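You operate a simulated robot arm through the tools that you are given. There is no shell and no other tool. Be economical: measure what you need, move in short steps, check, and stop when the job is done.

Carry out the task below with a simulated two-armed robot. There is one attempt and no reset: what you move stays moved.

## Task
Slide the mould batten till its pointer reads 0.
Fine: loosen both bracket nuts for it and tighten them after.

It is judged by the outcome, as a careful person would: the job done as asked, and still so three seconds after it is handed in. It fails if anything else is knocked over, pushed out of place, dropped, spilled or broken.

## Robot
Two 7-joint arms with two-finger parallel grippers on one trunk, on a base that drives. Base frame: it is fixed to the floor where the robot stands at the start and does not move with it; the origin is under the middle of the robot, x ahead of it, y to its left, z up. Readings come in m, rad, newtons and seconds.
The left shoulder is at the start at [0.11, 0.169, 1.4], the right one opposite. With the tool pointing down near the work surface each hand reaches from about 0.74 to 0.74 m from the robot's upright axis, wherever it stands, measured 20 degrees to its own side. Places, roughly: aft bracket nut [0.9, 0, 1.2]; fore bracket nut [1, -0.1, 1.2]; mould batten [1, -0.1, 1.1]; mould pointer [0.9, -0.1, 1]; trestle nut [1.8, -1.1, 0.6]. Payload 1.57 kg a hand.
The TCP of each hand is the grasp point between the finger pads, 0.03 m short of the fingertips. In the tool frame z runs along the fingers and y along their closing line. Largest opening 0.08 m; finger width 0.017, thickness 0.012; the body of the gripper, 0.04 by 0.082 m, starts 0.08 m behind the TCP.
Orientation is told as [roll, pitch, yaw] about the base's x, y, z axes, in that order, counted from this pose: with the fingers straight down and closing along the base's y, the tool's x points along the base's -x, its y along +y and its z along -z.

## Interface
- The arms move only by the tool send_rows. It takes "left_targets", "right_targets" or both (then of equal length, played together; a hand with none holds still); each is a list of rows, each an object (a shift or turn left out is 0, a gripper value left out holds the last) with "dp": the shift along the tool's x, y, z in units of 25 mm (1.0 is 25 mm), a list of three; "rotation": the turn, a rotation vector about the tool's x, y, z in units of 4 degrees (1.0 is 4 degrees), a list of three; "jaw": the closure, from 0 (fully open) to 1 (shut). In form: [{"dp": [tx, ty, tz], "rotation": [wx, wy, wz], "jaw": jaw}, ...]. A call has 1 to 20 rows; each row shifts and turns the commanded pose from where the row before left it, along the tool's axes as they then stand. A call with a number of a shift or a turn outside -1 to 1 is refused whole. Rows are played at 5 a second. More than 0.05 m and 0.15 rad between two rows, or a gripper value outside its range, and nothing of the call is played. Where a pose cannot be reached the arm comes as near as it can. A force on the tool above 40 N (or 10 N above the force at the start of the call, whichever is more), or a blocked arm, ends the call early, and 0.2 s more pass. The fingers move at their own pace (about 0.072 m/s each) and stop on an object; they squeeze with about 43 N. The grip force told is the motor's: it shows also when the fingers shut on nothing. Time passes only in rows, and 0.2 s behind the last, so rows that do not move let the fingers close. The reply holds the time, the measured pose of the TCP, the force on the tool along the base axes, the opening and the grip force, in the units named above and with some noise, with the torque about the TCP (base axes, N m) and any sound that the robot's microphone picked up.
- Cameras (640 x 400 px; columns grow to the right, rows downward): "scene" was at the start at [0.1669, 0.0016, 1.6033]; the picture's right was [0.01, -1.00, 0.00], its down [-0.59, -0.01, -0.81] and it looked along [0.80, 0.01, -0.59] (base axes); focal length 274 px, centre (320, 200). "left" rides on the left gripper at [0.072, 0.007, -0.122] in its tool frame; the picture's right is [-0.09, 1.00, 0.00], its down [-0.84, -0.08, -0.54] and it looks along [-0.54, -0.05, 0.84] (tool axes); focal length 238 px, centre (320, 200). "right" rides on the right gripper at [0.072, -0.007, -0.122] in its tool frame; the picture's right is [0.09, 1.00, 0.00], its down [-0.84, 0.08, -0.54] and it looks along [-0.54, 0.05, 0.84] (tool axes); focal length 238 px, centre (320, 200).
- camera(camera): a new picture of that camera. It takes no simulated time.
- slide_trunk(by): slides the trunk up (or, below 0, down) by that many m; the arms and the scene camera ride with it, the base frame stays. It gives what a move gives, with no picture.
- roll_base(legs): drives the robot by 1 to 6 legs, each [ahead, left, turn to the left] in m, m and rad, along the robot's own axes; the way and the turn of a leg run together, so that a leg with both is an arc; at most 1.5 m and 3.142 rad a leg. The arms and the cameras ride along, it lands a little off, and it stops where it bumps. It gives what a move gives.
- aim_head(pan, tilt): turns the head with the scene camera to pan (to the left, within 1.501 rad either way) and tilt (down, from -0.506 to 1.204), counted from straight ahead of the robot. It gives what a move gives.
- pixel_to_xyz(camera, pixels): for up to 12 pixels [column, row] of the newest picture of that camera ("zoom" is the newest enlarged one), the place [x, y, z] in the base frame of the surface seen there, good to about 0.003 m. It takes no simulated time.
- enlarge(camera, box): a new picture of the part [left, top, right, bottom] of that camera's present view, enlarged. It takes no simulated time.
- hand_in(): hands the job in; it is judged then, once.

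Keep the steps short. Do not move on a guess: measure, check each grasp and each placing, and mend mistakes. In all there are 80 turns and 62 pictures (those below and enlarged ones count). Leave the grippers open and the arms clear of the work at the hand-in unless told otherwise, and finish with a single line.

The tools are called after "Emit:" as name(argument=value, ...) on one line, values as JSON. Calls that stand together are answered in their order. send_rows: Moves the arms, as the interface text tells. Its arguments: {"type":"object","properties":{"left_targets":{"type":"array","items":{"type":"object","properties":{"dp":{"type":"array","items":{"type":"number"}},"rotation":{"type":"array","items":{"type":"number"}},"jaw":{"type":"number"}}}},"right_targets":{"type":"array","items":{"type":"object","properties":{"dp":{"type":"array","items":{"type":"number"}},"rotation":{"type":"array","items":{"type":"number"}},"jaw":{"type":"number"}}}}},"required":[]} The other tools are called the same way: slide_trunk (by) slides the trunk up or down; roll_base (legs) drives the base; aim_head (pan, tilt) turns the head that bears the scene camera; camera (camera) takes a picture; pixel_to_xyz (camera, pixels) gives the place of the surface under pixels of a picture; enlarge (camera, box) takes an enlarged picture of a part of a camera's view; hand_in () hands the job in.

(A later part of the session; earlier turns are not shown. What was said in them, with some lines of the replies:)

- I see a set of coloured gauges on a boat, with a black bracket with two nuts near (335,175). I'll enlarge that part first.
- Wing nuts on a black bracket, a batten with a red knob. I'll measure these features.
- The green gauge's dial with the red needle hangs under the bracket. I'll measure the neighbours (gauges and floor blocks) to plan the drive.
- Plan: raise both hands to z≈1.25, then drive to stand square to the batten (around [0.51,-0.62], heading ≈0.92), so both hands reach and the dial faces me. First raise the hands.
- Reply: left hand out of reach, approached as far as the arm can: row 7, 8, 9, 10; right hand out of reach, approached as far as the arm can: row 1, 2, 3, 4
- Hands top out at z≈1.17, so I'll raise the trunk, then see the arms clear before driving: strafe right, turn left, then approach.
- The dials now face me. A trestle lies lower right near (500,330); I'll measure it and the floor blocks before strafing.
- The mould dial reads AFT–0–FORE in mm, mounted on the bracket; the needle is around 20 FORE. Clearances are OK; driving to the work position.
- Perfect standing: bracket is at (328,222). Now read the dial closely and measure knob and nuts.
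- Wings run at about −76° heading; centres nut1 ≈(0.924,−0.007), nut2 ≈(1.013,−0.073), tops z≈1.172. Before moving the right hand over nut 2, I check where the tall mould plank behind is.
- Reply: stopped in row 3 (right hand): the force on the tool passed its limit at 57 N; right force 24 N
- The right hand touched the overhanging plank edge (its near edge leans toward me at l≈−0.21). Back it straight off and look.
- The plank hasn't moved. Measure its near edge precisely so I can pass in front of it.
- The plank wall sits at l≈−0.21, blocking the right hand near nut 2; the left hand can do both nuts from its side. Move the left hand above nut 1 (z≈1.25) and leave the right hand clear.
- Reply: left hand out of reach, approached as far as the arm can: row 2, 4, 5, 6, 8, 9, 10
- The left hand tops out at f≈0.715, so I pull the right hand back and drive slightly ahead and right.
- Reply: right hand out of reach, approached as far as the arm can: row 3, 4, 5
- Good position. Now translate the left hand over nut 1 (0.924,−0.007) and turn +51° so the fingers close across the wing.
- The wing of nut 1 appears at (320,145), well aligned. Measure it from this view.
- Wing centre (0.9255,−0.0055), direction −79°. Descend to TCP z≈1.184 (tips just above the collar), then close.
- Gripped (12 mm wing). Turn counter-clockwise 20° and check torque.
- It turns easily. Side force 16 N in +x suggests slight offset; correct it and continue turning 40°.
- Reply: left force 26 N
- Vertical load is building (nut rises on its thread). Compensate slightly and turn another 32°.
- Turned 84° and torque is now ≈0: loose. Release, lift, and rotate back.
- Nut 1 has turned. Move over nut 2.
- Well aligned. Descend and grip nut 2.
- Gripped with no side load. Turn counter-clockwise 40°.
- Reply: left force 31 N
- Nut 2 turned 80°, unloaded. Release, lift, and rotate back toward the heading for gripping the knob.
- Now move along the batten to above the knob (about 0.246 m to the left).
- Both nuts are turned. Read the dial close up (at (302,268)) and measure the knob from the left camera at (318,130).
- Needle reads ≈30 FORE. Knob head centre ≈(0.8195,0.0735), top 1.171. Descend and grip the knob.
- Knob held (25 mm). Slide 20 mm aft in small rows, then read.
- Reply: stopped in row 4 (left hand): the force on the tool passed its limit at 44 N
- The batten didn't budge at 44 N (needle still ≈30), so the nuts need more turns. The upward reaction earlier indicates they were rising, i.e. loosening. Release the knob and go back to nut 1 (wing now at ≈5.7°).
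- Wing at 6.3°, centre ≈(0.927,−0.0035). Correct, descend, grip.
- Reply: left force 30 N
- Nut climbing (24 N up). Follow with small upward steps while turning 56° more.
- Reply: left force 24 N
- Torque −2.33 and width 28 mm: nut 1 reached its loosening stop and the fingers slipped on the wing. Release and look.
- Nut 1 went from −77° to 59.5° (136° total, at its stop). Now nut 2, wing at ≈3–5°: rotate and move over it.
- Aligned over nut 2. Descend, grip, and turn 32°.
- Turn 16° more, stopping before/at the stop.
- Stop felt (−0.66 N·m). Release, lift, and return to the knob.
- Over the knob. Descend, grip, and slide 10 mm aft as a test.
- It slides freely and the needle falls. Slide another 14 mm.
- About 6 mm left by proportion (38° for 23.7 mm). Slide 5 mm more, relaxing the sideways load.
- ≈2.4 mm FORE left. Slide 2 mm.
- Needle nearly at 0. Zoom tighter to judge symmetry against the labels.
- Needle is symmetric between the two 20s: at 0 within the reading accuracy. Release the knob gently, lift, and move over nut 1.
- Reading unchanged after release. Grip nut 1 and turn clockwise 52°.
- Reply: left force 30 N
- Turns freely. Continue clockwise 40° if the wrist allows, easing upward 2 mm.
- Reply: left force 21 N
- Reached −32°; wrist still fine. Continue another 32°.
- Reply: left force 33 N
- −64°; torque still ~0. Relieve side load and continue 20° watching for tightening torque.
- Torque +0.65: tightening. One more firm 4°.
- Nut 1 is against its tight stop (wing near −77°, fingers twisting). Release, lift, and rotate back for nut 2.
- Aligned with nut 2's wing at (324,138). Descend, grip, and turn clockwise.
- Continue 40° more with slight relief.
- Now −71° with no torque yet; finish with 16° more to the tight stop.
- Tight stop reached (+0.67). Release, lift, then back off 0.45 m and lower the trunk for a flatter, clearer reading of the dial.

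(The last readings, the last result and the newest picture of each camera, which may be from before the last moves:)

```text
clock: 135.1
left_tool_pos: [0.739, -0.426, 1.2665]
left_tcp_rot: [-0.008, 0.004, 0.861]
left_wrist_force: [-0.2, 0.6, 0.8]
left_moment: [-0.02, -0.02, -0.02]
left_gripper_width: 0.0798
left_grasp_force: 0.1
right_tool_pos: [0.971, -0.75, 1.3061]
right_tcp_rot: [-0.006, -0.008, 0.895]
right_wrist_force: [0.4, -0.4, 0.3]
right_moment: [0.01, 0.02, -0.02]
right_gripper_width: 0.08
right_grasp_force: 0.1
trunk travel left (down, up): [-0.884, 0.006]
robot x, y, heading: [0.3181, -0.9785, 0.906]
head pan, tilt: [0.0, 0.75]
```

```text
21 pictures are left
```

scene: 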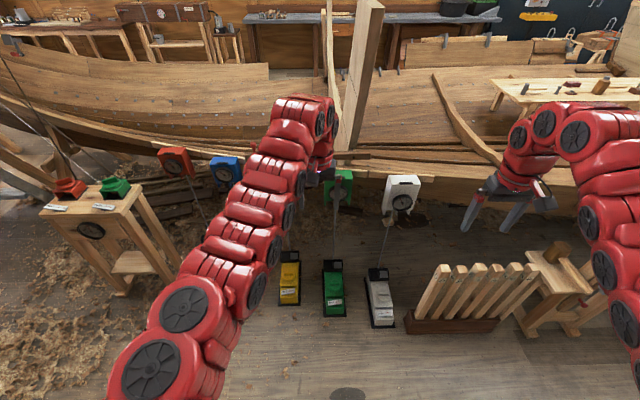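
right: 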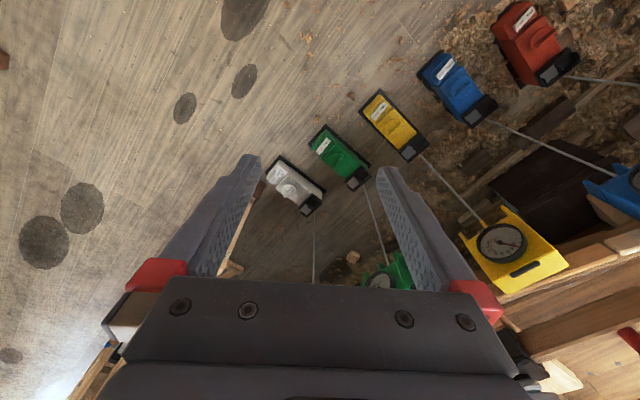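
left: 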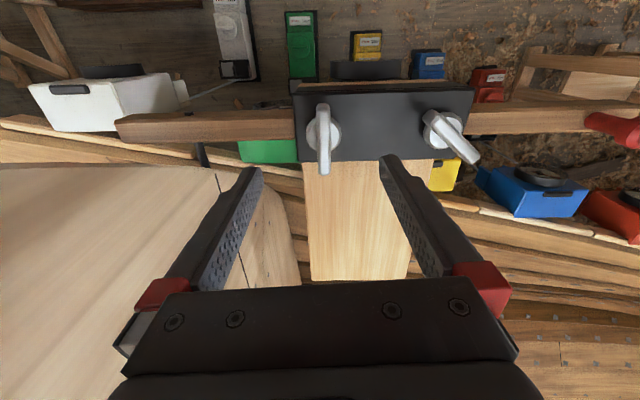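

The left arm blocks the view. Check the trestle table on the left and then shift the left hand left.

Emit:
pixel_to_xyz(camera="scene", pixels=[[135, 200], [100, 240], [120, 185], [165, 265], [505, 300], [440, 300]])

Emit:
send_rows(left_targets=[{"dp": [0, 1, 0]}, {"dp": [0, 1, 0]}, {"dp": [0, 1, 0]}, {"dp": [0, 1, 0]}, {"dp": [0, 1, 0]}, {"dp": [0, 1, 0]}, {"dp": [0, 1, 0]}, {"dp": [0, 1, 0]}])

```text
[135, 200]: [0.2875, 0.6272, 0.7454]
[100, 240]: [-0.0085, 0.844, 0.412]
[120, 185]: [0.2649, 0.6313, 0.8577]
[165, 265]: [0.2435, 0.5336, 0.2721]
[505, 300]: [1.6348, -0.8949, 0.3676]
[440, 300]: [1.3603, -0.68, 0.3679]
```

```text
clock: 136.8
left_tool_pos: [0.5854, -0.2972, 1.2636]
left_tcp_rot: [-0.008, 0.003, 0.861]
left_wrist_force: [-0.5, 0.8, 0.3]
left_moment: [-0.03, -0.05, 0.02]
left_gripper_width: 0.08
left_grasp_force: 0.1
right_tool_pos: [0.9696, -0.7496, 1.3067]
right_tcp_rot: [-0.007, -0.008, 0.897]
right_wrist_force: [0.7, -0.7, 0.1]
right_moment: [-0.02, 0.03, -0.04]
right_gripper_width: 0.08
right_grasp_force: 0.1
trunk travel left (down, up): [-0.884, 0.006]
robot x, y, heading: [0.3157, -0.9788, 0.913]
head pan, tilt: [0.0, 0.75]
```

Everything is well clear. Lower the trunk 0.4 m and aim the head lower-tilt at the dial.

Emit:
slide_trunk(by=-0.4)

Emit:
aim_head(pan=0.05, tilt=0.4)

Emit:
camera(camera="scene")

```text
clock: 140.7
left_tool_pos: [0.5865, -0.2985, 0.8645]
left_tcp_rot: [-0.01, 0.003, 0.861]
left_wrist_force: [0.4, 0.2, -0.6]
left_moment: [0.02, -0.02, 0.03]
left_gripper_width: 0.0799
left_grasp_force: 0.1
right_tool_pos: [0.9702, -0.7499, 0.907]
right_tcp_rot: [-0.006, -0.01, 0.895]
right_wrist_force: [0.4, -0.1, 0.5]
right_moment: [0.02, -0.02, -0.02]
right_gripper_width: 0.0802
right_grasp_force: 0.1
trunk travel left (down, up): [-0.484, 0.406]
robot x, y, heading: [0.3152, -0.9772, 0.911]
head pan, tilt: [0.0, 0.75]
```

```text
clock: 141.5
left_tool_pos: [0.5868, -0.2976, 0.8652]
left_tcp_rot: [-0.008, 0.003, 0.86]
left_wrist_force: [-0.4, 0.7, -0.1]
left_moment: [0.0, -0.01, 0.01]
left_gripper_width: 0.08
left_grasp_force: 0.0
right_tool_pos: [0.9702, -0.7497, 0.9055]
right_tcp_rot: [-0.006, -0.009, 0.896]
right_wrist_force: [-1.0, -0.5, -0.2]
right_moment: [0.01, 0.01, -0.07]
right_gripper_width: 0.0799
right_grasp_force: 0.0
trunk travel left (down, up): [-0.484, 0.406]
robot x, y, heading: [0.3179, -0.9777, 0.911]
head pan, tilt: [0.051, 0.4]
```

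```text
20 pictures are left
```

scene: 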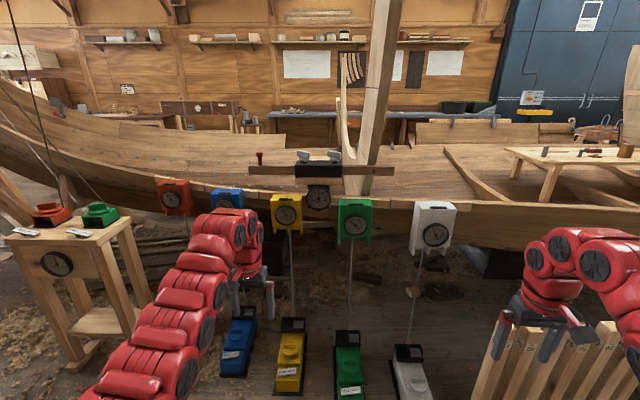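

The dial at (318,197) is now clearly visible. Enlarge it.

Emit:
enlarge(camera="scene", box=[303, 184, 333, 210])

Emit:
enlarge(camera="scene", box=[240, 140, 400, 220])

```text
15.38 times, centred on (318, 197) of scene
```

zoom: 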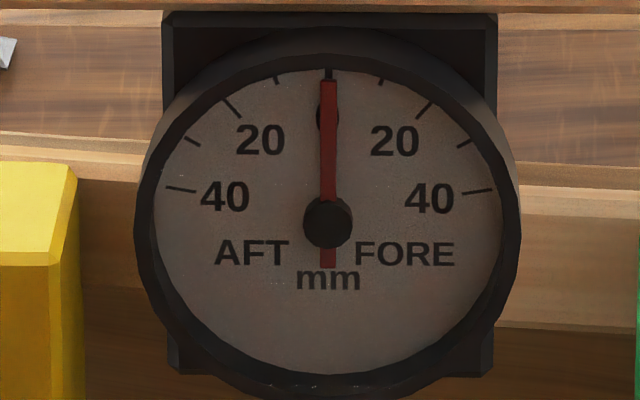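

```text
4.00 times, centred on (320, 180) of scene
```

zoom: 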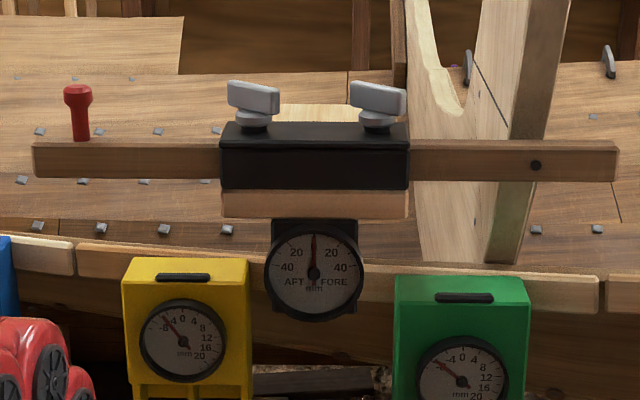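

The needle lies exactly on the 0 tick. Both nuts are back at their tight stops, nothing else has moved, and the grippers are open and clear. Handing in.

Emit:
hand_in()

```text
The job is handed in.
```

The batten was slid aft until its pointer read 0, both bracket nuts were loosened for it and tightened again after, and the job is handed in; my right hand bumped the mould plank once on the way in, but a picture afterwards showed it had not moved.
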